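You operate a simulated robot arm through the tools that you are given. There is no shell and no other tool. Be economical: measure what you need, move in short steps, check, and stop when the job is done.

Carry out the task below with a simulated two-armed robot. There is one attempt and no reset: what you move stays moved.

JOB
Put the black housing on the assembly bench top away on the green bench top. Then open the red bench lower drawer, fetch the rail from the narrow bench top and set it inside and shut the drawer again. Then take the plate marked "Z" from the fourth shelf from the bottom of the parts rack and leave it on the white drilled plate. Then open the red bench upper drawer, fetch the lid from the third shelf from the top of the parts rack and set it inside and shut the drawer again. Then take the white housing on the narrow bench top and put it away on the top of the long bench. Then open the drawer under the vacuum jig, put the purple housing in the inside of the drawer under the vacuum jig, then shut the jig. Then close the white bench drawer. Then open the plywood bench drawer, fetch the brass insert from the plywood bench top and set it inside and shut the drawer again. Then pull the black bench drawer open. Keep to this order.

Only the result counts: the job must be done as asked and must still hold three seconds after the hand-in. Knocking over, shifting, dropping, spilling or breaking anything else fails it. Lids that push on must go on centred and level and be pressed home; caps that screw on are set level and turned clockwise until they are tight.

ROBOT AND FRAMES
Two 7-joint arms with two-finger parallel grippers on one trunk, on a base that drives. Base frame: it is fixed to the floor where the robot stands at the start and does not move with it; the origin is under the middle of the robot, x ahead of it, y to its left, z up. Lengths are in m, angles in rad, forces in N, time in s.
The left shoulder is at the start at [0.02, 0.113, 1.047], the right one opposite. With the tool pointing down near the work surface each hand reaches from about 0.24 to 0.62 m from the robot's upright axis, wherever it stands, measured 20 degrees to its own side. Places, roughly: black bench drawer [-4.6, -3.3, 0.6]; black housing [0.5, 0, 0.75]; brass insert (2x2x2 cm) [-4.5, -1.7, 0.7]; drawer under the vacuum jig [-2.9, -3.3, 0.6]; drilled plate (15x10x1 cm) [-0.8, 1.1, 0.7]; green bench top [-2.8, -2.4, 0.7]; inside of the drawer under the vacuum jig [-2.9, -3.2, 0.6]; lid [-0.5, 1.75, 0.75]; plate [0, 1.75, 1.25]; plywood bench drawer [-4.6, -2.1, 0.6]; plywood bench drawer inside [-4.7, -2.1, 0.6]; purple housing (5x5x3 cm) [-2.4, -4.6, 0.8]; rail [-0.75, 0.5, 0.75]; red bench lower drawer [0.5, -0.4, 0.5]; red bench lower drawer inside [0.6, -0.4, 0.5]; red bench upper drawer [0.5, -0.4, 0.6]; red bench upper drawer inside [0.6, -0.4, 0.6]; top of the long bench [-2, -3.2, 0.7]; white bench drawer [-4.5, 0.1, 0.6]; white housing [-0.75, 0.75, 0.75]. Payload 1.57 kg a hand.
Tool frame (each hand has its own): the origin (TCP) lies between the finger pads and is the grasp point; the fingertips stand 0.03 m ahead of it; z points along the fingers, y is the line along which they close. Largest opening 0.08 m; finger width 0.017, thickness 0.012; the body of the gripper, 0.04 by 0.082 m, starts 0.08 m behind the TCP.
Orientation is that of the tool frame in the base frame, as a unit quaternion [x, y, z, w]. With the fingers straight down and closing along the base's y, the tool's x points along the base's -x, its y along +y and its z along -z.

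CONTROLS
- The arms move only by the tool nudge_tool. It takes "left_rows", "right_rows" or both (then of equal length, played together; a hand with none holds still); each is a list of rows, each a list of 3 entries, a list of its own where there are three numbers: the finger opening in m, from 0 to 0.08, then the shift along the base's x, y, z in m, then the turn, a rotation vector about the base's x, y, z in rad. In form: [[fingers, [tx, ty, tz], [wx, wy, wz]], ...]. A call has 1 to 20 rows; each row shifts and turns the commanded pose from where the row before left it. Each row takes 0.2 s and may step no farther than 0.05 m and 0.15 rad from the row before; otherwise, or with a gripper value out of range, the whole call is refused. A pose out of reach is approached as far as the arm can. The call stops where the force on the tool passes 40 N (or 10 N more than at its start, if that is more) or the arm is blocked; 0.2 s more then pass. Each finger travels about 0.045 m/s and halts on what it meets, pressing with about 21 N; the grip force reading is that of the motor and also rises with nothing between the fingers. The clock runs only during rows and for 0.2 s after the last one: add rows that do not move to give the fingers time. The reply holds the time, the measured pose of the TCP, the force on the tool along the base axes, the opening and the grip force, in the units named above and with some noise, with the torque about the TCP (base axes, N m) and any sound that the robot's microphone picked up.
- Cameras (640 x 400 px; columns grow to the right, rows downward): "scene" is now at [0.0515, 0.0258, 1.1488]; the picture's right is [0.62, -0.78, 0.00], its down [-0.73, -0.58, -0.36] and it looks along [0.28, 0.23, -0.93] (base axes); focal length 214 px, centre (320, 200). "left" rides on the left gripper at [0.072, 0.007, -0.122] in its tool frame; the picture's right is [-0.09, 1.00, 0.00], its down [-0.84, -0.08, -0.54] and it looks along [-0.54, -0.05, 0.84] (tool axes); focal length 238 px, centre (320, 200). "right" rides on the right gripper at [0.072, -0.007, -0.122] in its tool frame; the picture's right is [0.09, 1.00, 0.00], its down [-0.84, 0.08, -0.54] and it looks along [-0.54, 0.05, 0.84] (tool axes); focal length 238 px, centre (320, 200). There is no depth. A picture from a camera that has moved, and an enlarged one, comes with that camera's place and axes in the base frame and with its lens. The place of the scene camera against the robot may be out by one fixed shift of up to 0.025 m in any direction.
- capture(camera): a new picture of that camera. It takes no simulated time.
- lift_body(by): slides the trunk up (or, below 0, down) by that many m; the arms and the scene camera ride with it, the base frame stays. It gives what a move gives, with no picture.
- drive_base(legs): drives the robot by 1 to 6 legs, each [ahead, left, turn to the left] in m, m and rad, along the robot's own axes; the way and the turn of a leg run together, so that a leg with both is an arc; at most 1.5 m and 3.142 rad a leg. The arms and the cameras ride along, it lands a little off, and it stops where it bumps. It gives what a move gives.
- head_to(pan, tilt): turns the head with the scene camera to pan (to the left, within 1.396 rad either way) and tilt (down, from -0.506 to 1.204), counted from straight ahead of the robot. It gives what a move gives.
- close_up(camera, box): a new picture of the part [left, top, right, bottom] of that camera's present view, enlarged. It takes no simulated time.
- job_done(): hands the job in; it is judged then, once.

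Work in short steps. Places have to be worked out from the pictures, the camera data and where the tool is seen: move nearer, look again, correct. Check each grasp and each placing, and mend what went wrong. You have 567 turns and 370 pictures in all, those below and enlarged ones among them. Open the grippers and draw the arms clear of the work before you hand the job in, unless the task says otherwise; then end with one line.

The tools are called after "Call:" as name(argument=value, ...) on one line, values as JSON. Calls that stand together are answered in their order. nudge_tool: Moves the arms, as the interface text tells. Its arguments: {"type":"object","properties":{"left_rows":{"type":"array","items":{"type":"array"}},"right_rows":{"type":"array","items":{"type":"array"}}},"required":[]} The other tools are called the same way: lift_body (by) slides the trunk up or down; drive_base (legs) drives the base; head_to (pan, tilt) turns the head that bears the scene camera; capture (camera) takes a picture; close_up (camera, box) takes an enlarged picture of a part of a camera's view; job_done () hands the job in.

At the start:

```text
t: 0.0
left_tcp_pos: [0.3388, -0.0082, 0.9811]
left_orientation: [-0.001, 1.0, 0.001, 0.001]
left_contact_force: [-0.5, -0.6, -0.6]
left_torque: [0.01, 0.0, 0.01]
left_grip_width: 0.0798
left_gripper_force: 0.2
right_tcp_pos: [0.2295, -0.3277, 1.0408]
right_orientation: [0.0, 1.0, -0.001, -0.001]
right_contact_force: [-0.2, 0.4, -0.4]
right_torque: [0.0, -0.01, -0.01]
right_grip_width: 0.0801
right_gripper_force: 0.1
trunk travel left (down, up): [-0.1, 0.47]
robot x, y, heading: [0.001, 0.0039, -0.002]
head pan, tilt: [0.67, 1.201]
```

scene: 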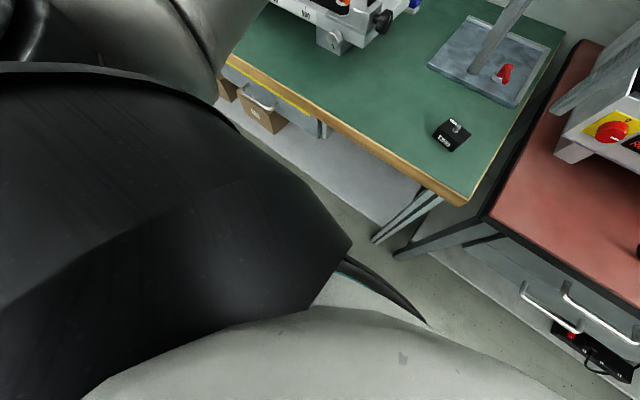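
right: 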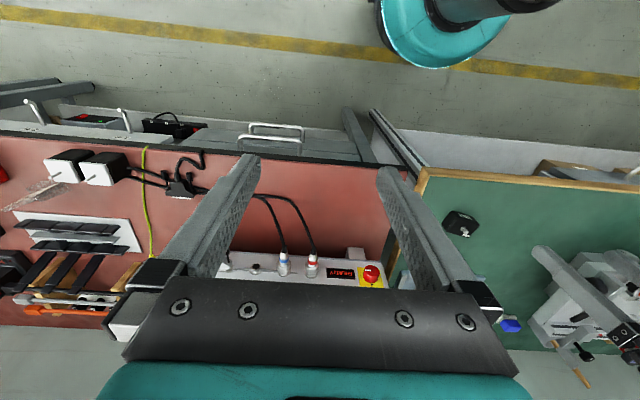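
left: 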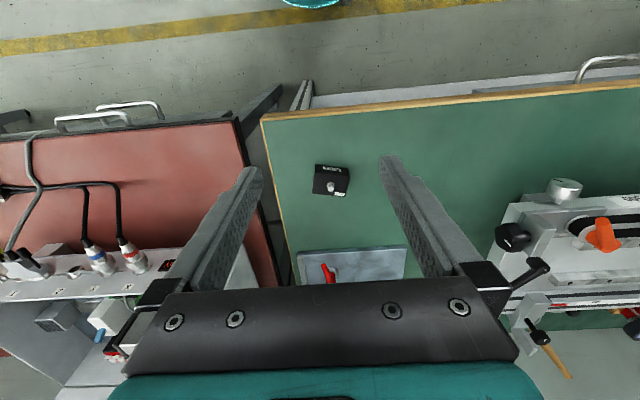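

The left camera puts the black housing near [0.46, 0.0, 0.75]. I'll enlarge it to see its shape and how it is turned.

Call:
close_up(camera="left", box=[270, 140, 390, 215])

Call:
head_to(pan=0.0, tilt=0.7)

```text
5.33 times, centred on (330, 178) of left
camera zoom: at [0.2672, -0.0011, 1.1029], right [0.09, 1.0, 0.0], down [0.84, -0.08, 0.54], along [0.54, -0.05, -0.84], focal length 1271 px, centre (267, 320)
```

zoom: 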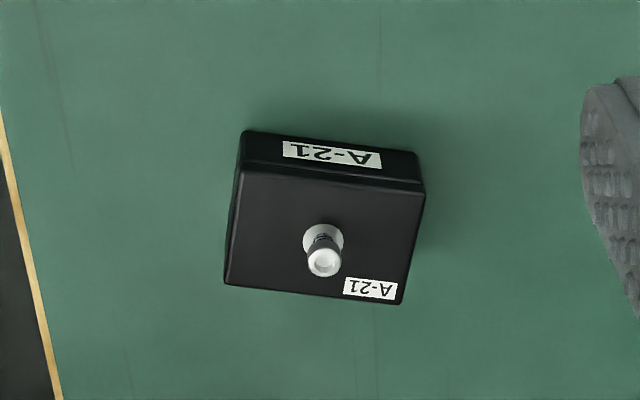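

```text
t: 1.1
left_tcp_pos: [0.3389, -0.0079, 0.9807]
left_orientation: [0.0, 1.0, 0.0, 0.0]
left_contact_force: [-0.2, -0.5, 0.2]
left_torque: [-0.01, 0.02, 0.02]
left_grip_width: 0.0798
left_gripper_force: 0.1
right_tcp_pos: [0.2312, -0.327, 1.0409]
right_orientation: [0.001, 1.0, 0.0, 0.0]
right_contact_force: [-0.2, -0.9, -0.1]
right_torque: [-0.02, -0.01, 0.03]
right_grip_width: 0.0799
right_gripper_force: 0.0
trunk travel left (down, up): [-0.1, 0.47]
robot x, y, heading: [-0.0005, -0.0004, -0.001]
head pan, tilt: [0.0, 0.7]
```

Closer view: the box is about 6 x 4.2 x 3 cm, turned about -0.21 rad, centre near [0.47, 0.0], with a small knob on top. I'll move the left hand above it and turn the fingers to match.

Call:
nudge_tool(left_rows=[[0.08, [0.033, 0.002, -0.025], [0, 0, -0.0525]], [0.08, [0.033, 0.002, -0.025], [0, 0, -0.0525]], [0.08, [0.033, 0.002, -0.025], [0, 0, -0.0525]], [0.08, [0.032, 0.001, -0.025], [0, 0, -0.0525]], [0.08, [0, 0, 0], [0, 0, 0]]])

Call:
capture(camera="left")

Call:
capture(camera="scene")

```text
t: 2.2
left_tcp_pos: [0.4711, -0.0023, 0.8823]
left_orientation: [0.106, 0.994, 0.0, 0.0]
left_contact_force: [0.6, 0.4, 0.0]
left_torque: [0.01, 0.02, -0.01]
left_grip_width: 0.0801
left_gripper_force: 0.0
right_tcp_pos: [0.2312, -0.3281, 1.0406]
right_orientation: [-0.001, 1.0, 0.0, 0.0]
right_contact_force: [-0.7, 0.4, -0.9]
right_torque: [0.02, -0.01, -0.03]
right_grip_width: 0.0799
right_gripper_force: 0.0
trunk travel left (down, up): [-0.1, 0.47]
robot x, y, heading: [-0.0003, -0.0013, 0.001]
head pan, tilt: [0.0, 0.7]
```

```text
365 pictures are left
camera left: at [0.4023, 0.0203, 1.0041], right [0.3, 0.95, 0.0], down [0.8, -0.25, 0.54], along [0.52, -0.16, -0.84], focal length 238 px, centre (320, 200)
```

left: 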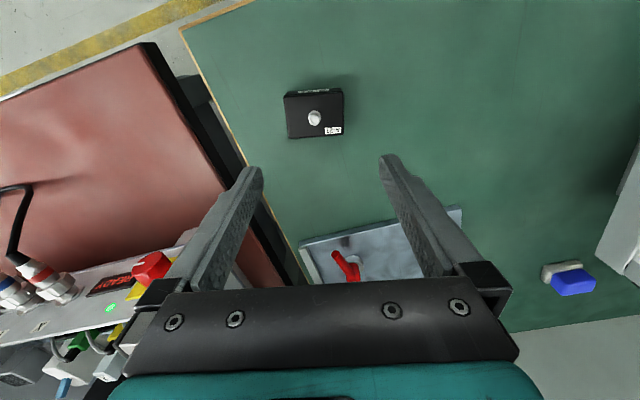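

```text
364 pictures are left
camera scene: at [0.0927, -0.0089, 1.1848], right [0.0, -1.0, 0.0], down [-0.64, 0.0, -0.76], along [0.76, 0.0, -0.64], focal length 214 px, centre (320, 200)
```

scene: 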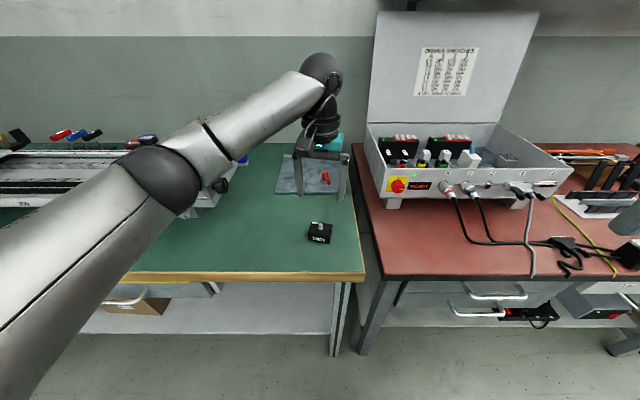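

Triangulating the two views gives the box top at about z 0.765 and its centre at [0.457, -0.001]. I'll lower to z 0.81 and look again.

Call:
nudge_tool(left_rows=[[0.08, [-0.014, 0.001, -0.036], [0, 0, 0]], [0.08, [0, 0, -0.036], [0, 0, 0]], [0.08, [0, 0, 0], [0, 0, 0]]])

Call:
capture(camera="left")

```text
t: 3.0
left_tcp_pos: [0.4561, 0.0004, 0.8112]
left_orientation: [0.105, 0.995, 0.0, 0.0]
left_contact_force: [0.6, 0.2, 0.4]
left_torque: [0.01, 0.0, 0.02]
left_grip_width: 0.08
left_gripper_force: 0.1
right_tcp_pos: [0.2309, -0.3276, 1.0395]
right_orientation: [0.0, 1.0, 0.0, 0.0]
right_contact_force: [-0.2, 0.2, -0.1]
right_torque: [0.0, 0.0, 0.0]
right_grip_width: 0.08
right_gripper_force: 0.1
trunk travel left (down, up): [-0.1, 0.47]
robot x, y, heading: [0.0013, -0.0012, 0.003]
head pan, tilt: [0.0, 0.7]
```

```text
363 pictures are left
camera left: at [0.3876, 0.0225, 0.9319], right [0.3, 0.95, 0.0], down [0.8, -0.25, 0.54], along [0.52, -0.16, -0.84], focal length 238 px, centre (320, 200)
```

left: 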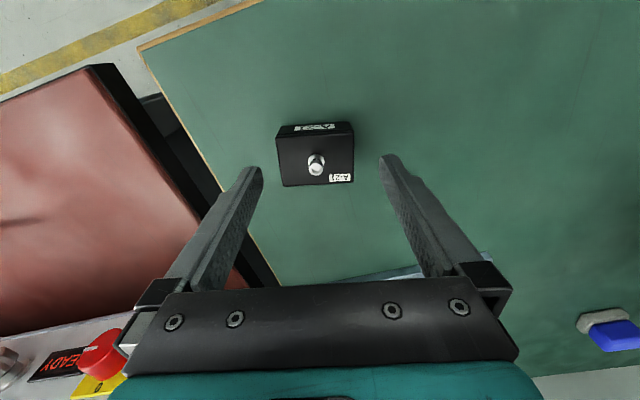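

Second view agrees: box top z≈0.764, centre [0.456, -0.001]. I'll descend so the fingertips sit just above the bench, then close.

Call:
nudge_tool(left_rows=[[0.08, [0, -0.001, -0.02], [0, 0, 0]], [0.08, [0, 0, -0.02], [0, 0, 0]], [0.08, [0, 0, 0], [0, 0, 0]], [0.05, [0, 0, 0], [0, 0, 0]], [0.05, [0, 0, 0], [0, 0, 0]], [0.05, [0, 0, 0], [0, 0, 0]]])

Call:
capture(camera="left")

```text
t: 4.5
left_tcp_pos: [0.4562, -0.0013, 0.7702]
left_orientation: [0.105, 0.995, 0.0, 0.001]
left_contact_force: [1.0, 1.0, 6.8]
left_torque: [0.1, -0.02, -0.04]
left_grip_width: 0.0552
left_gripper_force: 21.2
right_tcp_pos: [0.2302, -0.328, 1.041]
right_orientation: [-0.001, 1.0, 0.0, 0.0]
right_contact_force: [0.3, 0.3, 0.1]
right_torque: [-0.01, 0.03, 0.0]
right_grip_width: 0.0801
right_gripper_force: 0.1
trunk travel left (down, up): [-0.1, 0.47]
robot x, y, heading: [0.0049, 0.0004, -0.002]
head pan, tilt: [0.0, 0.7]
```

```text
362 pictures are left
camera left: at [0.3866, 0.0211, 0.8914], right [0.3, 0.95, 0.0], down [0.8, -0.25, 0.54], along [0.52, -0.16, -0.84], focal length 238 px, centre (320, 200)
```

left: 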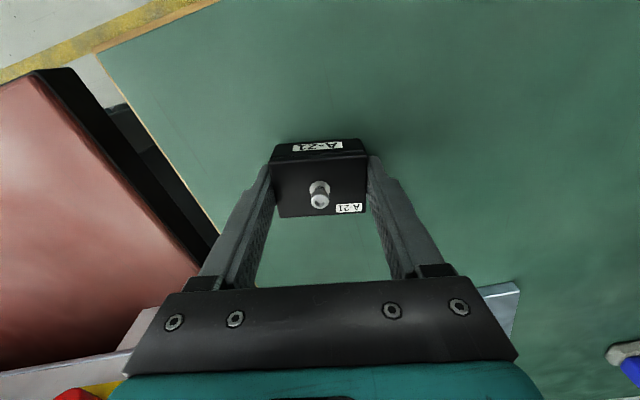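

Gripped at 5.5 cm. I'll lift it up and draw it in a little for carrying.

Call:
nudge_tool(left_rows=[[0.04, [0, 0, 0.03], [0, 0, 0]], [0.04, [0, 0, 0.05], [0, 0, 0]], [0.04, [0, 0, 0.05], [0, 0, 0]], [0.04, [-0.03, 0.03, 0.05], [0, 0, 0]], [0.04, [-0.03, 0.03, 0.03], [0, 0, 0]], [0.04, [-0.03, 0.03, 0], [0, 0, 0]], [0.04, [0, 0, 0], [0, 0, 0]]])

Call:
head_to(pan=-1.39, tilt=0.35)

Call:
capture(camera="left")

Call:
capture(camera="scene")

```text
refused: row 4 steps farther than a row can; nothing moved
```

```text
t: 6.0
left_tcp_pos: [0.4561, -0.0007, 0.7699]
left_orientation: [0.105, 0.994, 0.0, 0.001]
left_contact_force: [3.1, 0.9, 9.1]
left_torque: [0.02, -0.03, -0.01]
left_grip_width: 0.0551
left_gripper_force: 21.0
right_tcp_pos: [0.2308, -0.3274, 1.0414]
right_orientation: [-0.001, 1.0, 0.0, 0.0]
right_contact_force: [-0.3, 0.0, -0.8]
right_torque: [-0.03, -0.02, 0.0]
right_grip_width: 0.0803
right_gripper_force: 0.1
trunk travel left (down, up): [-0.1, 0.47]
robot x, y, heading: [0.0005, 0.0006, -0.001]
head pan, tilt: [-1.389, 0.351]
```

```text
361 pictures are left
camera left: at [0.3866, 0.0211, 0.8914], right [0.3, 0.95, 0.0], down [0.8, -0.25, 0.54], along [0.52, -0.16, -0.84], focal length 238 px, centre (320, 200)
```

left: 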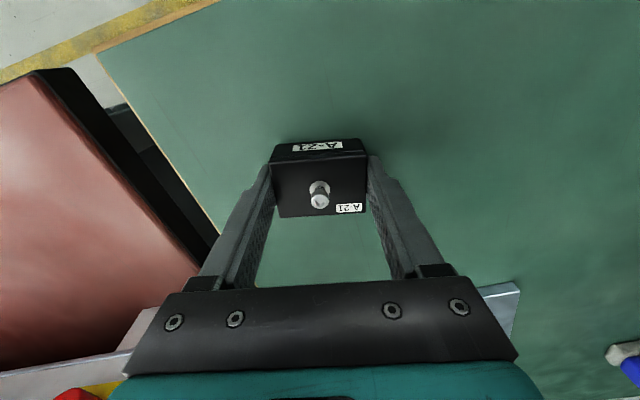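

```text
360 pictures are left
camera scene: at [0.0243, -0.1004, 1.2162], right [-0.98, -0.18, 0.0], down [-0.06, 0.34, -0.94], along [0.17, -0.92, -0.34], focal length 214 px, centre (320, 200)
```

scene: 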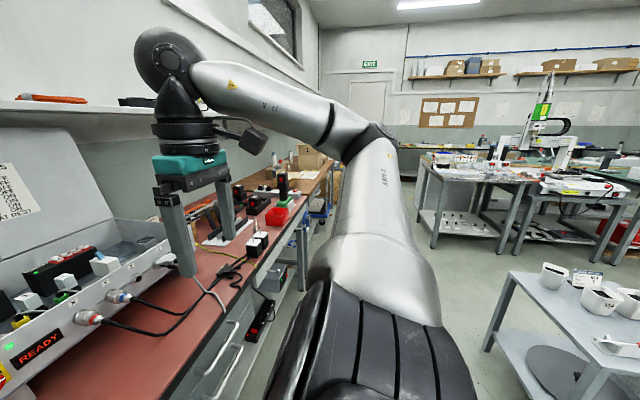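

That call was refused for step size; I'll repeat the lift with smaller steps.

Call:
nudge_tool(left_rows=[[0.04, [0, 0, 0.03], [0, 0, 0]], [0.04, [0, 0, 0.05], [0, 0, 0]], [0.04, [0, 0, 0.05], [0, 0, 0]], [0.04, [-0.025, 0.025, 0.03], [0, 0, 0]], [0.04, [-0.025, 0.025, 0.03], [0, 0, 0]], [0.04, [-0.025, 0.025, 0.03], [0, 0, 0]], [0.04, [-0.025, 0.025, 0.03], [0, 0, 0]], [0.04, [0, 0, 0], [0, 0, 0]]])

Call:
capture(camera="left")

```text
t: 7.8
left_tcp_pos: [0.3568, 0.0991, 1.0178]
left_orientation: [0.105, 0.994, 0.0, 0.0]
left_contact_force: [-0.6, -0.1, -0.3]
left_torque: [-0.01, 0.03, 0.01]
left_grip_width: 0.0552
left_gripper_force: 20.5
right_tcp_pos: [0.2295, -0.3277, 1.0414]
right_orientation: [0.0, 1.0, 0.0, 0.0]
right_contact_force: [-0.2, -0.1, -0.9]
right_torque: [-0.03, -0.03, 0.0]
right_grip_width: 0.08
right_gripper_force: 0.0
trunk travel left (down, up): [-0.1, 0.47]
robot x, y, heading: [-0.0015, -0.0004, -0.0]
head pan, tilt: [-1.389, 0.351]
```

```text
359 pictures are left
camera left: at [0.2881, 0.1194, 1.1406], right [0.3, 0.95, 0.0], down [0.8, -0.25, 0.54], along [0.52, -0.16, -0.84], focal length 238 px, centre (320, 200)
```

left: 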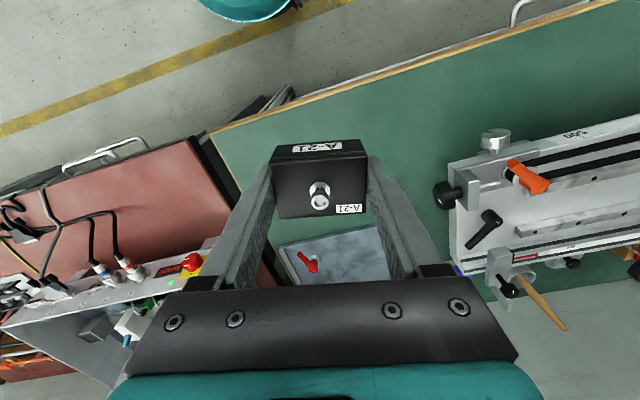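

Housing held. Before driving I'll look left with the head to survey the room.

Call:
head_to(pan=1.39, tilt=0.35)

Call:
capture(camera="scene")

```text
t: 10.2
left_tcp_pos: [0.3565, 0.0978, 1.0205]
left_orientation: [0.104, 0.995, 0.0, 0.0]
left_contact_force: [0.0, 0.2, -0.1]
left_torque: [-0.03, 0.0, 0.01]
left_grip_width: 0.0553
left_gripper_force: 21.2
right_tcp_pos: [0.231, -0.3289, 1.0407]
right_orientation: [0.0, 1.0, 0.0, 0.0]
right_contact_force: [0.0, -2.1, 0.2]
right_torque: [0.02, -0.04, -0.05]
right_grip_width: 0.0801
right_gripper_force: 0.0
trunk travel left (down, up): [-0.1, 0.47]
robot x, y, heading: [-0.0001, -0.0008, 0.001]
head pan, tilt: [1.389, 0.351]
```

```text
358 pictures are left
camera scene: at [0.0246, 0.0827, 1.2162], right [0.98, -0.18, 0.0], down [-0.06, -0.34, -0.94], along [0.17, 0.92, -0.34], focal length 214 px, centre (320, 200)
```

scene: 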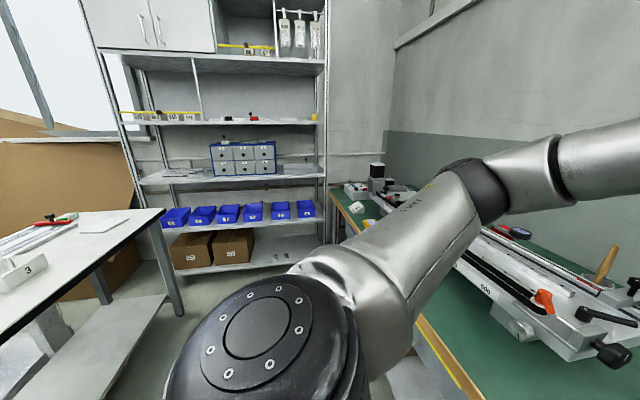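

The rack is on the left, the narrow bench behind-left. I'll turn right on the spot by 1.57 after backing slightly, then look across the rest of the room.

Call:
drive_base(legs=[[-0.1, -0.1, 0], [0, 0, -1.57]])

Call:
head_to(pan=0.0, tilt=0.3)

Call:
capture(camera="scene")

Call:
head_to(pan=-1.0, tilt=0.3)

Call:
capture(camera="scene")

```text
t: 15.4
left_tcp_pos: [-0.0034, -0.4581, 1.0187]
left_orientation: [0.778, 0.628, 0.0, 0.0]
left_contact_force: [1.2, 0.1, -0.4]
left_torque: [0.0, 0.0, 0.02]
left_grip_width: 0.0549
left_gripper_force: 20.6
right_tcp_pos: [-0.4299, -0.3295, 1.0405]
right_orientation: [0.708, 0.706, -0.001, 0.0]
right_contact_force: [0.1, -0.2, -0.6]
right_torque: [-0.02, 0.0, -0.01]
right_grip_width: 0.0802
right_gripper_force: 0.0
trunk travel left (down, up): [-0.1, 0.47]
robot x, y, heading: [-0.1038, -0.1007, -1.574]
head pan, tilt: [1.389, 0.351]
```

```text
t: 16.9
left_tcp_pos: [-0.0028, -0.4568, 1.0192]
left_orientation: [0.777, 0.629, 0.0, 0.0]
left_contact_force: [0.0, -0.5, -0.3]
left_torque: [0.01, -0.01, 0.02]
left_grip_width: 0.0553
left_gripper_force: 20.6
right_tcp_pos: [-0.4289, -0.3302, 1.0391]
right_orientation: [0.707, 0.707, 0.0, 0.0]
right_contact_force: [1.2, 0.2, 0.7]
right_torque: [0.02, 0.0, 0.0]
right_grip_width: 0.0798
right_gripper_force: 0.0
trunk travel left (down, up): [-0.1, 0.47]
robot x, y, heading: [-0.0994, -0.1004, -1.571]
head pan, tilt: [0.0, 0.3]
```

```text
357 pictures are left
camera scene: at [-0.1034, -0.2123, 1.2209], right [-1.0, 0.0, 0.0], down [0.0, 0.3, -0.96], along [0.0, -0.96, -0.3], focal length 214 px, centre (320, 200)
```

scene: 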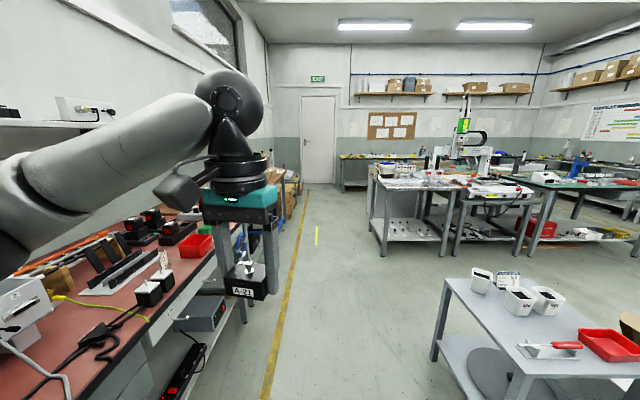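

```text
t: 18.2
left_tcp_pos: [-0.0035, -0.4566, 1.0185]
left_orientation: [0.778, 0.628, 0.0, 0.0]
left_contact_force: [0.6, -0.5, -0.4]
left_torque: [0.02, 0.02, 0.01]
left_grip_width: 0.0552
left_gripper_force: 20.5
right_tcp_pos: [-0.4298, -0.3303, 1.0408]
right_orientation: [0.707, 0.707, -0.001, 0.0]
right_contact_force: [0.3, 0.8, 0.3]
right_torque: [-0.01, 0.0, 0.02]
right_grip_width: 0.08
right_gripper_force: 0.1
trunk travel left (down, up): [-0.1, 0.47]
robot x, y, heading: [-0.099, -0.0965, -1.571]
head pan, tilt: [-1.0, 0.3]
```

```text
356 pictures are left
camera scene: at [-0.182, -0.1694, 1.2209], right [-0.54, 0.84, 0.0], down [0.25, 0.16, -0.96], along [-0.8, -0.52, -0.3], focal length 214 px, centre (320, 200)
```

scene: 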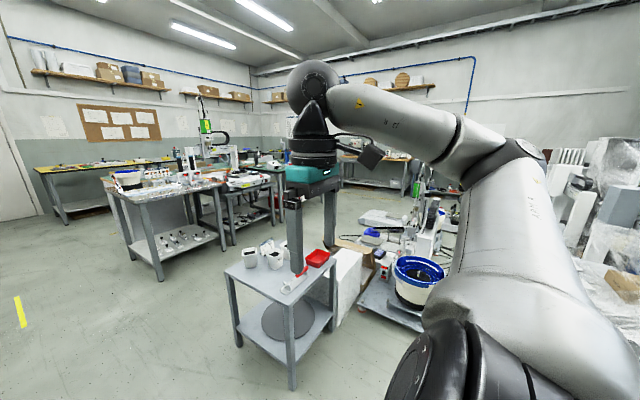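

Layout: a bin table at roughly (-0.6…-1.2, -0.6…-1.1), a grey table at (-0.7…-1.6, -2.3…-2.9), the green bench beyond at x≈-2.8. I'll go south along x≈-0.1 to y≈-1.65 and look to the west.

Call:
drive_base(legs=[[1.3, 0, 0], [0.25, 0, -0.785]])

Call:
head_to(pan=-0.5, tilt=0.35)

Call:
capture(camera="scene")

```text
t: 26.8
left_tcp_pos: [-0.3869, -1.9178, 1.0193]
left_orientation: [0.962, 0.274, 0.0, 0.0]
left_contact_force: [0.3, 0.4, -0.8]
left_torque: [0.02, 0.0, -0.01]
left_grip_width: 0.055
left_gripper_force: 20.7
right_tcp_pos: [-0.5888, -1.5202, 1.041]
right_orientation: [0.928, 0.372, -0.001, 0.0]
right_contact_force: [-0.6, 0.1, -0.3]
right_torque: [0.03, -0.01, -0.02]
right_grip_width: 0.0798
right_gripper_force: 0.0
trunk travel left (down, up): [-0.1, 0.47]
robot x, y, heading: [-0.1972, -1.5992, -2.379]
head pan, tilt: [-1.0, 0.3]
```

```text
t: 27.7
left_tcp_pos: [-0.3869, -1.9169, 1.0182]
left_orientation: [0.962, 0.274, -0.001, -0.001]
left_contact_force: [0.0, -0.4, -0.5]
left_torque: [-0.01, -0.01, 0.02]
left_grip_width: 0.055
left_gripper_force: 20.9
right_tcp_pos: [-0.5893, -1.5233, 1.0406]
right_orientation: [0.928, 0.372, 0.0, 0.0]
right_contact_force: [-0.2, 0.0, 0.8]
right_torque: [0.01, 0.0, 0.01]
right_grip_width: 0.0801
right_gripper_force: 0.1
trunk travel left (down, up): [-0.1, 0.47]
robot x, y, heading: [-0.2003, -1.6008, -2.374]
head pan, tilt: [-0.499, 0.351]
```

```text
355 pictures are left
camera scene: at [-0.2951, -1.6398, 1.2162], right [-0.26, 0.97, 0.0], down [0.33, 0.09, -0.94], along [-0.91, -0.24, -0.34], focal length 214 px, centre (320, 200)
```

scene: 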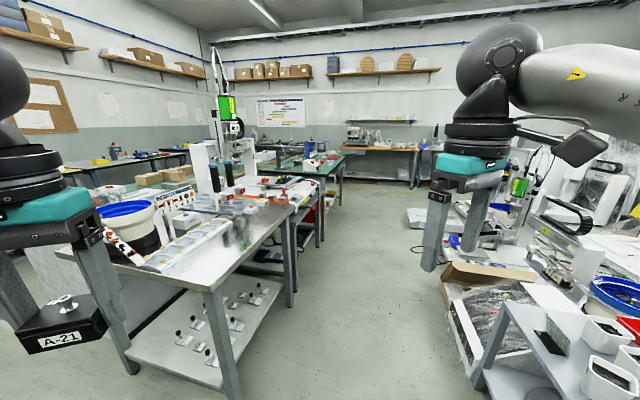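

The corridor to the west is clear. I'll turn to face -x and drive along y≈-1.68.

Call:
drive_base(legs=[[0, 0, -0.767], [1.3, 0.06, 0]])

Call:
head_to(pan=0.4, tilt=0.4)

Call:
capture(camera="scene")

```text
t: 36.3
left_tcp_pos: [-1.8702, -1.7443, 1.0177]
left_orientation: [0.994, -0.111, 0.0, 0.0]
left_contact_force: [-0.6, -0.1, 0.3]
left_torque: [-0.02, 0.0, 0.03]
left_grip_width: 0.0554
left_gripper_force: 21.4
right_tcp_pos: [-1.7372, -1.3194, 1.04]
right_orientation: [1.0, -0.006, 0.0, 0.0]
right_contact_force: [0.4, 0.6, -0.7]
right_torque: [-0.01, 0.0, -0.01]
right_grip_width: 0.0801
right_gripper_force: 0.1
trunk travel left (down, up): [-0.1, 0.47]
robot x, y, heading: [-1.507, -1.6481, 3.13]
head pan, tilt: [-0.499, 0.351]
```

```text
t: 37.5
left_tcp_pos: [-1.8698, -1.7442, 1.0189]
left_orientation: [0.994, -0.11, 0.0, 0.0]
left_contact_force: [-1.0, -0.1, -0.6]
left_torque: [-0.06, 0.01, 0.01]
left_grip_width: 0.055
left_gripper_force: 21.0
right_tcp_pos: [-1.7375, -1.3195, 1.04]
right_orientation: [1.0, -0.005, 0.0, 0.0]
right_contact_force: [-0.4, 0.3, -0.7]
right_torque: [0.02, 0.01, 0.0]
right_grip_width: 0.08
right_gripper_force: 0.1
trunk travel left (down, up): [-0.1, 0.47]
robot x, y, heading: [-1.5116, -1.6484, 3.131]
head pan, tilt: [0.4, 0.4]
```

```text
354 pictures are left
camera scene: at [-1.6092, -1.6941, 1.2116], right [-0.38, 0.93, 0.0], down [0.36, 0.15, -0.92], along [-0.85, -0.35, -0.39], focal length 214 px, centre (320, 200)
```

scene: 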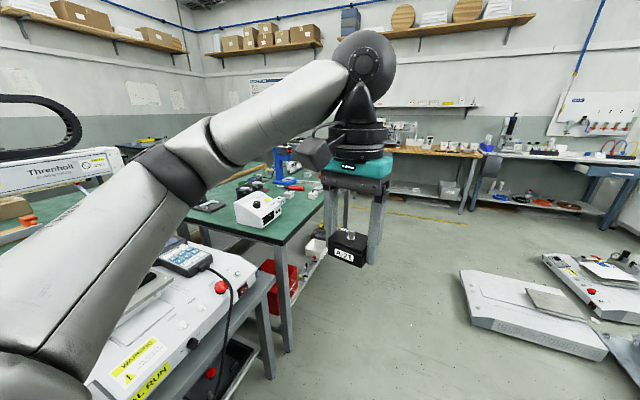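

The green bench's near edge lies at y≈-2.1, x from -2.2 to about -3.2. I'll drive to x≈-2.65 and turn left to face it.

Call:
drive_base(legs=[[1.15, 0, 0], [0, 0, 1.57]])

Call:
head_to(pan=0.0, tilt=0.75)

Call:
capture(camera="scene")

Call:
capture(camera="right")

```text
t: 47.2
left_tcp_pos: [-2.5518, -2.0, 1.019]
left_orientation: [0.775, 0.632, 0.0, 0.0]
left_contact_force: [-0.2, 0.6, -0.8]
left_torque: [0.0, 0.0, 0.01]
left_grip_width: 0.0553
left_gripper_force: 21.1
right_tcp_pos: [-2.9787, -1.8751, 1.04]
right_orientation: [0.706, 0.709, 0.0, 0.0]
right_contact_force: [0.3, 0.0, -0.3]
right_torque: [0.0, 0.03, 0.0]
right_grip_width: 0.0799
right_gripper_force: 0.0
trunk travel left (down, up): [-0.1, 0.47]
robot x, y, heading: [-2.6548, -1.6404, -1.563]
head pan, tilt: [0.4, 0.4]
```

```text
t: 48.0
left_tcp_pos: [-2.5517, -1.9998, 1.0187]
left_orientation: [0.775, 0.632, 0.0, 0.0]
left_contact_force: [0.0, 0.3, -1.2]
left_torque: [0.01, -0.04, 0.02]
left_grip_width: 0.0552
left_gripper_force: 20.7
right_tcp_pos: [-2.9788, -1.8749, 1.0401]
right_orientation: [0.705, 0.709, 0.0, -0.001]
right_contact_force: [-0.6, -0.1, 0.4]
right_torque: [0.01, 0.02, -0.01]
right_grip_width: 0.08
right_gripper_force: 0.0
trunk travel left (down, up): [-0.1, 0.47]
robot x, y, heading: [-2.6502, -1.6445, -1.561]
head pan, tilt: [0.0, 0.75]
```

```text
353 pictures are left
camera scene: at [-2.6535, -1.7446, 1.1806], right [-1.0, -0.01, 0.0], down [0.0, 0.68, -0.73], along [0.0, -0.73, -0.68], focal length 214 px, centre (320, 200)
```

scene: 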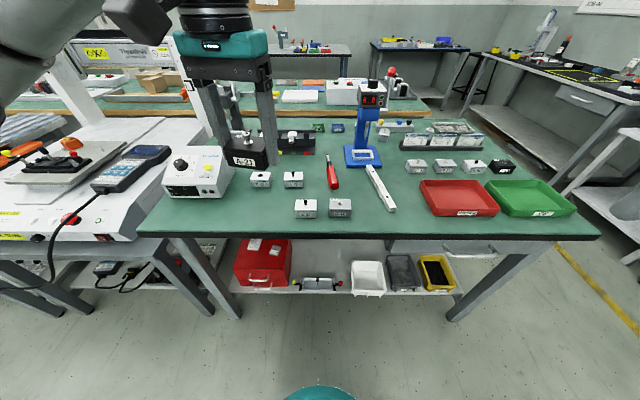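

```text
352 pictures are left
camera right: at [-2.985, -1.8018, 1.1624], right [1.0, 0.1, 0.0], down [0.08, -0.84, 0.54], along [0.05, -0.54, -0.84], focal length 238 px, centre (320, 200)
```

right: 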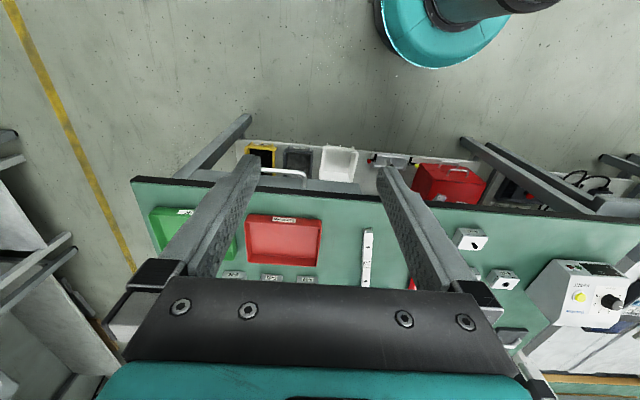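

The bench has a free spot near its front, around [-2.465, -2.19], between the white controller and the grey housings. I'll drive in 0.1 m and move the left hand above that spot.

Call:
drive_base(legs=[[0.1, 0, 0]])

Call:
nudge_tool(left_rows=[[0.04, [0.0174, -0.018, -0.02], [0, 0, 0.05]], [0.04, [0.0174, -0.018, -0.02], [0, 0, 0.05]], [0.04, [0.0174, -0.018, -0.02], [0, 0, 0.05]], [0.04, [0.0174, -0.018, -0.02], [0, 0, 0.05]], [0.04, [0.0174, -0.018, -0.02], [0, 0, 0]], [0.04, [0, 0, 0], [0, 0, 0]]])

Call:
capture(camera="left")

```text
t: 49.2
left_tcp_pos: [-2.5519, -2.0996, 1.0203]
left_orientation: [0.776, 0.631, 0.001, 0.0]
left_contact_force: [-0.1, -1.1, -0.7]
left_torque: [0.01, 0.03, -0.01]
left_grip_width: 0.0551
left_gripper_force: 20.8
right_tcp_pos: [-2.9761, -1.9729, 1.0413]
right_orientation: [0.705, 0.709, 0.0, 0.0]
right_contact_force: [0.1, 0.4, -0.1]
right_torque: [0.04, 0.0, 0.03]
right_grip_width: 0.0798
right_gripper_force: 0.1
trunk travel left (down, up): [-0.1, 0.47]
robot x, y, heading: [-2.651, -1.7387, -1.566]
head pan, tilt: [0.0, 0.75]
```

```text
t: 50.6
left_tcp_pos: [-2.4636, -2.1891, 0.9177]
left_orientation: [0.709, 0.705, 0.0, 0.001]
left_contact_force: [-0.3, 0.2, -0.8]
left_torque: [-0.01, -0.05, 0.02]
left_grip_width: 0.055
left_gripper_force: 21.0
right_tcp_pos: [-2.9787, -1.9738, 1.0414]
right_orientation: [0.706, 0.708, 0.0, 0.0]
right_contact_force: [-0.1, -0.5, -0.9]
right_torque: [0.0, 0.02, -0.04]
right_grip_width: 0.0801
right_gripper_force: 0.0
trunk travel left (down, up): [-0.1, 0.47]
robot x, y, heading: [-2.6522, -1.7411, -1.568]
head pan, tilt: [0.0, 0.75]
```

```text
351 pictures are left
camera left: at [-2.4577, -2.1178, 1.0402], right [1.0, -0.1, 0.0], down [-0.08, -0.84, 0.54], along [-0.05, -0.54, -0.84], focal length 238 px, centre (320, 200)
```

left: 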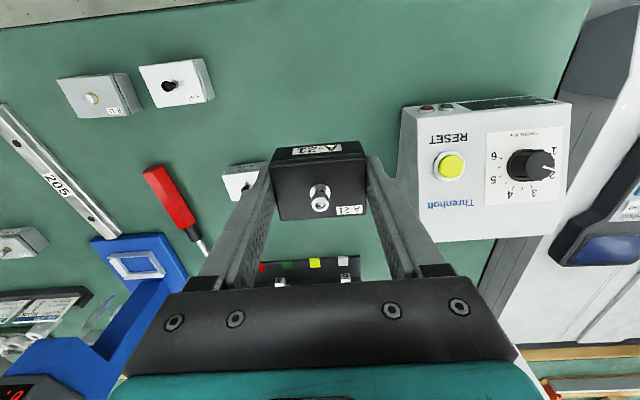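

The spot straight below is clear. I'll descend to z≈0.80 and then feel for the bench.

Call:
nudge_tool(left_rows=[[0.04, [0, 0, -0.04], [0, 0, 0]], [0.04, [0, 0, -0.04], [0, 0, 0]], [0.04, [0, 0, -0.02], [0, 0, 0]], [0.04, [0, 0, 0], [0, 0, 0]]])

Call:
capture(camera="left")

```text
t: 51.6
left_tcp_pos: [-2.4667, -2.1869, 0.8188]
left_orientation: [0.709, 0.706, 0.0, 0.0]
left_contact_force: [0.2, 0.1, 0.0]
left_torque: [0.02, -0.06, 0.02]
left_grip_width: 0.0552
left_gripper_force: 21.3
right_tcp_pos: [-2.9783, -1.9747, 1.0402]
right_orientation: [0.705, 0.709, 0.0, 0.0]
right_contact_force: [-0.3, 0.1, -0.1]
right_torque: [-0.01, 0.0, -0.01]
right_grip_width: 0.0798
right_gripper_force: 0.0
trunk travel left (down, up): [-0.1, 0.47]
robot x, y, heading: [-2.6507, -1.744, -1.563]
head pan, tilt: [0.0, 0.75]
```

```text
350 pictures are left
camera left: at [-2.4586, -2.1153, 0.9398], right [1.0, -0.1, 0.0], down [-0.08, -0.84, 0.54], along [-0.05, -0.54, -0.84], focal length 238 px, centre (320, 200)
```

left: 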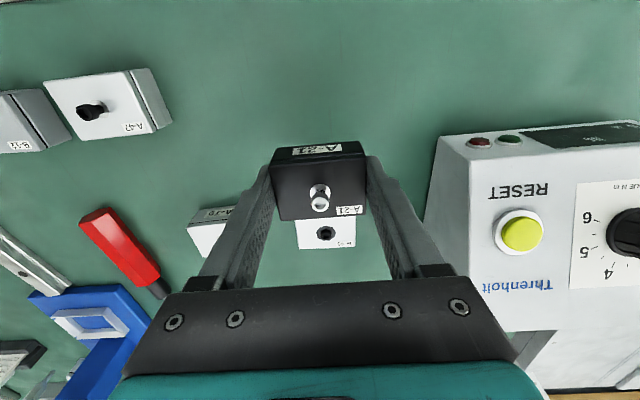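

Triangulation suggests the bench top at about z 0.735–0.74, like the first bench. I'll lower to about 0.785 then in small steps watching the force.

Call:
nudge_tool(left_rows=[[0.04, [0, 0, -0.02], [0, 0, 0]], [0.04, [0, 0, -0.014], [0, 0, 0]], [0.04, [0, 0, 0], [0, 0, 0]]])

Call:
nudge_tool(left_rows=[[0.04, [0, 0, -0.004], [0, 0, 0]], [0.04, [0, 0, -0.004], [0, 0, 0]], [0.04, [0, 0, 0], [0, 0, 0]]])

```text
t: 52.4
left_tcp_pos: [-2.4638, -2.1877, 0.7851]
left_orientation: [0.709, 0.705, 0.0, 0.001]
left_contact_force: [1.1, -0.2, -0.3]
left_torque: [-0.02, 0.0, 0.03]
left_grip_width: 0.0552
left_gripper_force: 20.9
right_tcp_pos: [-2.9779, -1.9746, 1.0408]
right_orientation: [0.705, 0.709, 0.0, 0.0]
right_contact_force: [-0.2, 0.3, -0.3]
right_torque: [-0.04, -0.01, 0.0]
right_grip_width: 0.08
right_gripper_force: 0.1
trunk travel left (down, up): [-0.1, 0.47]
robot x, y, heading: [-2.6545, -1.742, -1.568]
head pan, tilt: [0.0, 0.75]
```

```text
t: 53.2
left_tcp_pos: [-2.4644, -2.1884, 0.7766]
left_orientation: [0.709, 0.705, 0.0, 0.0]
left_contact_force: [-0.2, 0.0, 0.3]
left_torque: [0.0, -0.02, -0.02]
left_grip_width: 0.0548
left_gripper_force: 20.7
right_tcp_pos: [-2.9778, -1.9745, 1.0391]
right_orientation: [0.705, 0.709, 0.0, -0.001]
right_contact_force: [-0.6, -1.5, 0.4]
right_torque: [0.0, 0.0, -0.01]
right_grip_width: 0.0799
right_gripper_force: 0.0
trunk travel left (down, up): [-0.1, 0.47]
robot x, y, heading: [-2.6539, -1.7444, -1.563]
head pan, tilt: [0.0, 0.75]
```

No contact yet at 0.777; stepping on down slowly.

Call:
nudge_tool(left_rows=[[0.04, [0, 0, -0.004], [0, 0, 0]], [0.04, [0, 0, -0.003], [0, 0, 0]], [0.04, [0, 0, 0], [0, 0, 0]]])

Call:
capture(camera="left")

```text
t: 54.0
left_tcp_pos: [-2.4635, -2.1888, 0.7697]
left_orientation: [0.709, 0.705, 0.0, 0.0]
left_contact_force: [-0.3, -0.1, 2.4]
left_torque: [0.07, 0.0, 0.02]
left_grip_width: 0.0549
left_gripper_force: 21.3
right_tcp_pos: [-2.9783, -1.9746, 1.0407]
right_orientation: [0.706, 0.709, 0.001, 0.0]
right_contact_force: [-0.6, 0.3, 0.8]
right_torque: [-0.02, -0.04, 0.0]
right_grip_width: 0.0799
right_gripper_force: 0.1
trunk travel left (down, up): [-0.1, 0.47]
robot x, y, heading: [-2.6539, -1.7442, -1.568]
head pan, tilt: [0.0, 0.75]
```

```text
349 pictures are left
camera left: at [-2.4575, -2.1164, 0.8914], right [1.0, -0.1, 0.0], down [-0.08, -0.84, 0.54], along [-0.05, -0.54, -0.84], focal length 238 px, centre (320, 200)
```

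left: 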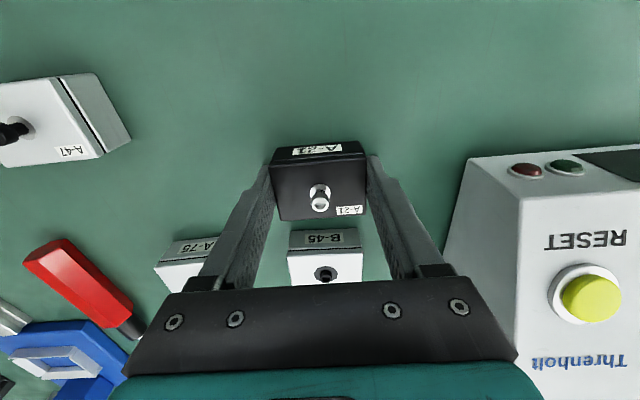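

Touchdown at 0.770 (2.4 N), same height as where it was picked. I'll open and withdraw straight up.

Call:
nudge_tool(left_rows=[[0.04, [0, 0, -0.001], [0, 0, 0]], [0.08, [0, 0, 0], [0, 0, 0]], [0.08, [0, 0, 0], [0, 0, 0]], [0.08, [0, 0, 0], [0, 0, 0]], [0.08, [0, 0, 0.03], [0, 0, 0]], [0.08, [0, 0, 0.05], [0, 0, 0]], [0.08, [0, 0, 0.05], [0, 0, 0]], [0.08, [0, 0, 0.05], [0, 0, 0]], [0.08, [0, 0, 0.05], [0, 0, 0]]])

Call:
capture(camera="left")

```text
t: 56.0
left_tcp_pos: [-2.4637, -2.1893, 0.9969]
left_orientation: [0.708, 0.706, 0.002, -0.001]
left_contact_force: [1.1, -0.6, 0.0]
left_torque: [0.01, 0.01, 0.01]
left_grip_width: 0.0798
left_gripper_force: 0.1
right_tcp_pos: [-2.9772, -1.9742, 1.0403]
right_orientation: [0.706, 0.708, 0.0, -0.001]
right_contact_force: [-0.2, -0.6, 0.2]
right_torque: [0.0, -0.02, -0.01]
right_grip_width: 0.0802
right_gripper_force: 0.0
trunk travel left (down, up): [-0.1, 0.47]
robot x, y, heading: [-2.6531, -1.7409, -1.562]
head pan, tilt: [0.0, 0.75]
```

```text
348 pictures are left
camera left: at [-2.4564, -2.1178, 1.1192], right [1.0, -0.1, 0.0], down [-0.08, -0.84, 0.54], along [-0.05, -0.54, -0.84], focal length 238 px, centre (320, 200)
```

left: 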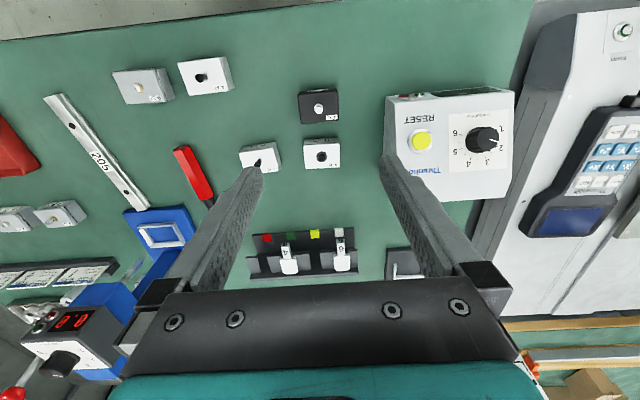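

The black housing stands on the green bench. Next is the red bench: I'll draw the left hand in, back out, turn to +x and drive back along the corridor.

Call:
nudge_tool(left_rows=[[0.08, [-0.01, 0.04, 0.01], [0, 0, 0]], [0.08, [-0.01, 0.04, 0.01], [0, 0, 0]], [0.08, [-0.01, 0.04, 0.01], [0, 0, 0]], [0.08, [-0.01, 0.04, 0.01], [0, 0, 0]]])

Call:
drive_base(legs=[[-0.08, 0, 0], [0, 0, 1.57], [1.3, 0, 0], [1.2, 0, 0]])

Call:
head_to(pan=0.6, tilt=0.5)

Call:
capture(camera="scene")

```text
t: 57.0
left_tcp_pos: [-2.505, -2.0296, 1.039]
left_orientation: [0.708, 0.706, 0.0, -0.001]
left_contact_force: [-1.0, -0.7, 1.0]
left_torque: [-0.01, 0.03, 0.01]
left_grip_width: 0.0801
left_gripper_force: 0.0
right_tcp_pos: [-2.9772, -1.9742, 1.041]
right_orientation: [0.705, 0.709, -0.001, 0.0]
right_contact_force: [-0.1, 0.1, -0.4]
right_torque: [0.01, 0.0, 0.01]
right_grip_width: 0.0798
right_gripper_force: 0.0
trunk travel left (down, up): [-0.1, 0.47]
robot x, y, heading: [-2.6508, -1.7427, -1.564]
head pan, tilt: [0.0, 0.75]
```

```text
t: 73.8
left_tcp_pos: [0.1621, -1.5429, 1.0388]
left_orientation: [0.012, 1.0, 0.0, 0.0]
left_contact_force: [0.2, -0.5, -0.1]
left_torque: [0.0, -0.01, 0.0]
left_grip_width: 0.08
left_gripper_force: 0.0
right_tcp_pos: [0.0978, -2.0154, 1.04]
right_orientation: [0.007, 1.0, 0.0, 0.0]
right_contact_force: [-0.3, 0.0, 0.4]
right_torque: [0.01, 0.02, 0.0]
right_grip_width: 0.0801
right_gripper_force: 0.0
trunk travel left (down, up): [-0.1, 0.47]
robot x, y, heading: [-0.129, -1.6841, -0.019]
head pan, tilt: [0.0, 0.75]
```

```text
t: 74.8
left_tcp_pos: [0.1623, -1.5424, 1.0384]
left_orientation: [0.012, 1.0, 0.0, 0.0]
left_contact_force: [0.4, 0.4, -0.5]
left_torque: [0.0, 0.0, 0.04]
left_grip_width: 0.0802
left_gripper_force: 0.1
right_tcp_pos: [0.0959, -2.0142, 1.0397]
right_orientation: [0.008, 1.0, 0.001, 0.001]
right_contact_force: [0.0, 0.1, 0.6]
right_torque: [-0.01, 0.0, 0.0]
right_grip_width: 0.08
right_gripper_force: 0.1
trunk travel left (down, up): [-0.1, 0.47]
robot x, y, heading: [-0.1264, -1.6866, -0.017]
head pan, tilt: [0.6, 0.499]
```

```text
347 pictures are left
camera scene: at [-0.0449, -1.6429, 1.2025], right [0.55, -0.83, 0.0], down [-0.4, -0.26, -0.88], along [0.73, 0.49, -0.48], focal length 214 px, centre (320, 200)
```

scene: 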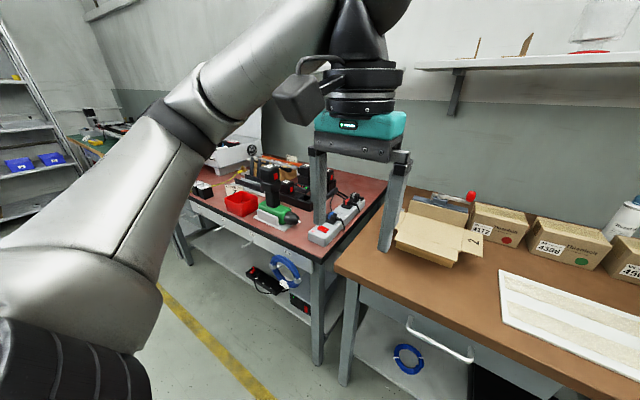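

I'll strafe left to y≈-0.42 in front of the red bench and look at the drawers.

Call:
drive_base(legs=[[0, 1.25, 0.017]])

Call:
head_to(pan=0.0, tilt=0.9)

Call:
capture(camera="scene")

Call:
capture(camera="right")

```text
t: 81.1
left_tcp_pos: [0.1583, -0.2897, 1.0397]
left_orientation: [-0.002, 1.0, 0.0, 0.0]
left_contact_force: [0.8, 0.9, 0.1]
left_torque: [-0.01, -0.01, 0.0]
left_grip_width: 0.08
left_gripper_force: 0.0
right_tcp_pos: [0.106, -0.7619, 1.0412]
right_orientation: [-0.007, 1.0, 0.0, 0.001]
right_contact_force: [0.5, -0.5, -0.2]
right_torque: [-0.03, -0.01, 0.05]
right_grip_width: 0.08
right_gripper_force: 0.0
trunk travel left (down, up): [-0.1, 0.47]
robot x, y, heading: [-0.1282, -0.4408, 0.012]
head pan, tilt: [0.6, 0.499]
```

```text
t: 82.1
left_tcp_pos: [0.1582, -0.2882, 1.0393]
left_orientation: [-0.002, 1.0, 0.0, 0.0]
left_contact_force: [-1.0, 0.1, -0.2]
left_torque: [0.02, 0.02, 0.0]
left_grip_width: 0.0801
left_gripper_force: 0.2
right_tcp_pos: [0.1069, -0.7626, 1.0405]
right_orientation: [-0.007, 1.0, 0.0, 0.0]
right_contact_force: [-0.4, -0.2, 0.7]
right_torque: [-0.01, -0.02, 0.01]
right_grip_width: 0.0803
right_gripper_force: 0.1
trunk travel left (down, up): [-0.1, 0.47]
robot x, y, heading: [-0.1278, -0.4384, 0.014]
head pan, tilt: [0.0, 0.901]
```

```text
346 pictures are left
camera scene: at [-0.0454, -0.4456, 1.1687], right [0.01, -1.0, 0.0], down [-0.78, -0.01, -0.62], along [0.62, 0.01, -0.78], focal length 214 px, centre (320, 200)
```

scene: 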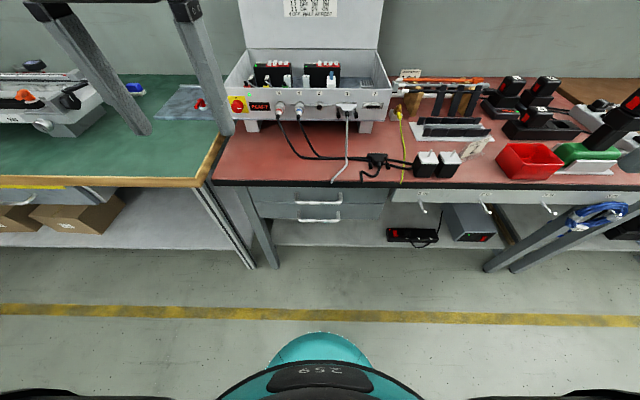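

```text
345 pictures are left
camera right: at [0.0348, -0.7688, 1.1624], right [-0.11, 0.99, 0.0], down [0.84, 0.09, 0.54], along [0.54, 0.06, -0.84], focal length 238 px, centre (320, 200)
```

right: 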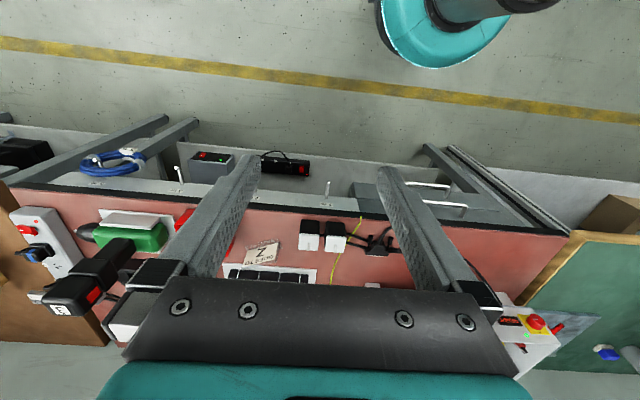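

Two stacked drawers with bar handles are at the middle. I'll enlarge them.

Call:
close_up(camera="scene", box=[240, 175, 400, 275])

```text
4.00 times, centred on (320, 225) of scene
camera zoom: at [-0.0454, -0.4456, 1.1687], right [0.01, -1.0, 0.0], down [-0.78, -0.01, -0.62], along [0.62, 0.01, -0.78], focal length 858 px, centre (320, 100)
```

zoom: 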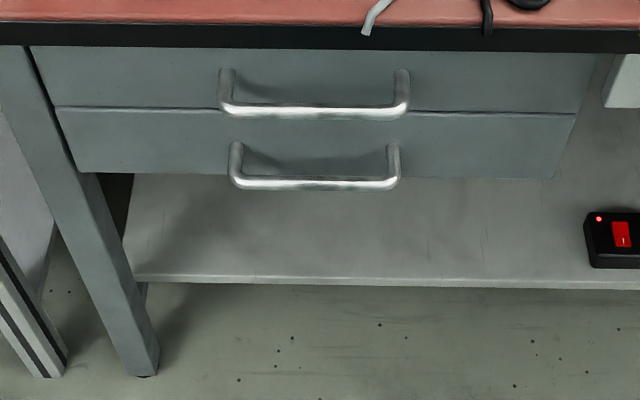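

The drawer handles are U-bars about 14 cm wide: upper at about z 0.66, lower at about z 0.556, x≈0.35, y≈-0.435. I'll turn the left hand to a forward-pointing grasp closing vertically, first yawing by -90°.

Call:
nudge_tool(left_rows=[[0.08, [0, 0, 0], [0, 0, -0.14]], [0.08, [0, 0, 0], [0, 0, -0.14]], [0.08, [0, 0, 0], [0, 0, -0.14]], [0.08, [0, 0, 0], [0, 0, -0.14]], [0.08, [0, 0, 0], [0, 0, -0.14]], [0.08, [0, 0, 0], [0, 0, -0.14]], [0.08, [0, 0, 0], [0, 0, -0.14]], [0.08, [0, 0, 0], [0, 0, -0.14]], [0.08, [0, 0, 0], [0, 0, -0.14]], [0.08, [0, 0, 0], [0, 0, -0.14]], [0.08, [0, 0, 0], [0, 0, -0.17]]])

```text
refused: row 11 steps farther than a row can; nothing moved
```

Last row was too large; repeating with 0.143 per row.

Call:
nudge_tool(left_rows=[[0.08, [0, 0, 0], [0, 0, -0.143]], [0.08, [0, 0, 0], [0, 0, -0.143]], [0.08, [0, 0, 0], [0, 0, -0.143]], [0.08, [0, 0, 0], [0, 0, -0.143]], [0.08, [0, 0, 0], [0, 0, -0.143]], [0.08, [0, 0, 0], [0, 0, -0.143]], [0.08, [0, 0, 0], [0, 0, -0.143]], [0.08, [0, 0, 0], [0, 0, -0.143]], [0.08, [0, 0, 0], [0, 0, -0.143]], [0.08, [0, 0, 0], [0, 0, -0.143]], [0.08, [0, 0, 0], [0, 0, -0.143]]])

Call:
drive_base(legs=[[-0.07, -0.17, 0]])

```text
t: 84.5
left_tcp_pos: [0.1574, -0.2884, 1.0384]
left_orientation: [0.708, 0.707, 0.0, 0.0]
left_contact_force: [-1.7, -0.5, -0.1]
left_torque: [0.0, 0.01, -0.02]
left_grip_width: 0.0801
left_gripper_force: 0.1
right_tcp_pos: [0.1069, -0.7623, 1.0401]
right_orientation: [-0.007, 1.0, 0.0, 0.0]
right_contact_force: [0.9, 0.4, -0.7]
right_torque: [0.02, 0.01, 0.02]
right_grip_width: 0.0802
right_gripper_force: 0.1
trunk travel left (down, up): [-0.1, 0.47]
robot x, y, heading: [-0.129, -0.4419, 0.016]
head pan, tilt: [0.0, 0.901]
```

```text
t: 86.0
left_tcp_pos: [0.0916, -0.4602, 1.0389]
left_orientation: [0.707, 0.707, -0.001, 0.001]
left_contact_force: [0.5, -0.5, -1.1]
left_torque: [0.01, 0.03, 0.0]
left_grip_width: 0.0799
left_gripper_force: 0.0
right_tcp_pos: [0.0385, -0.9337, 1.0408]
right_orientation: [-0.006, 1.0, 0.001, 0.0]
right_contact_force: [-0.2, -0.6, -0.1]
right_torque: [0.02, 0.0, 0.0]
right_grip_width: 0.0799
right_gripper_force: 0.0
trunk travel left (down, up): [-0.1, 0.47]
robot x, y, heading: [-0.1963, -0.6118, 0.012]
head pan, tilt: [0.0, 0.901]
```

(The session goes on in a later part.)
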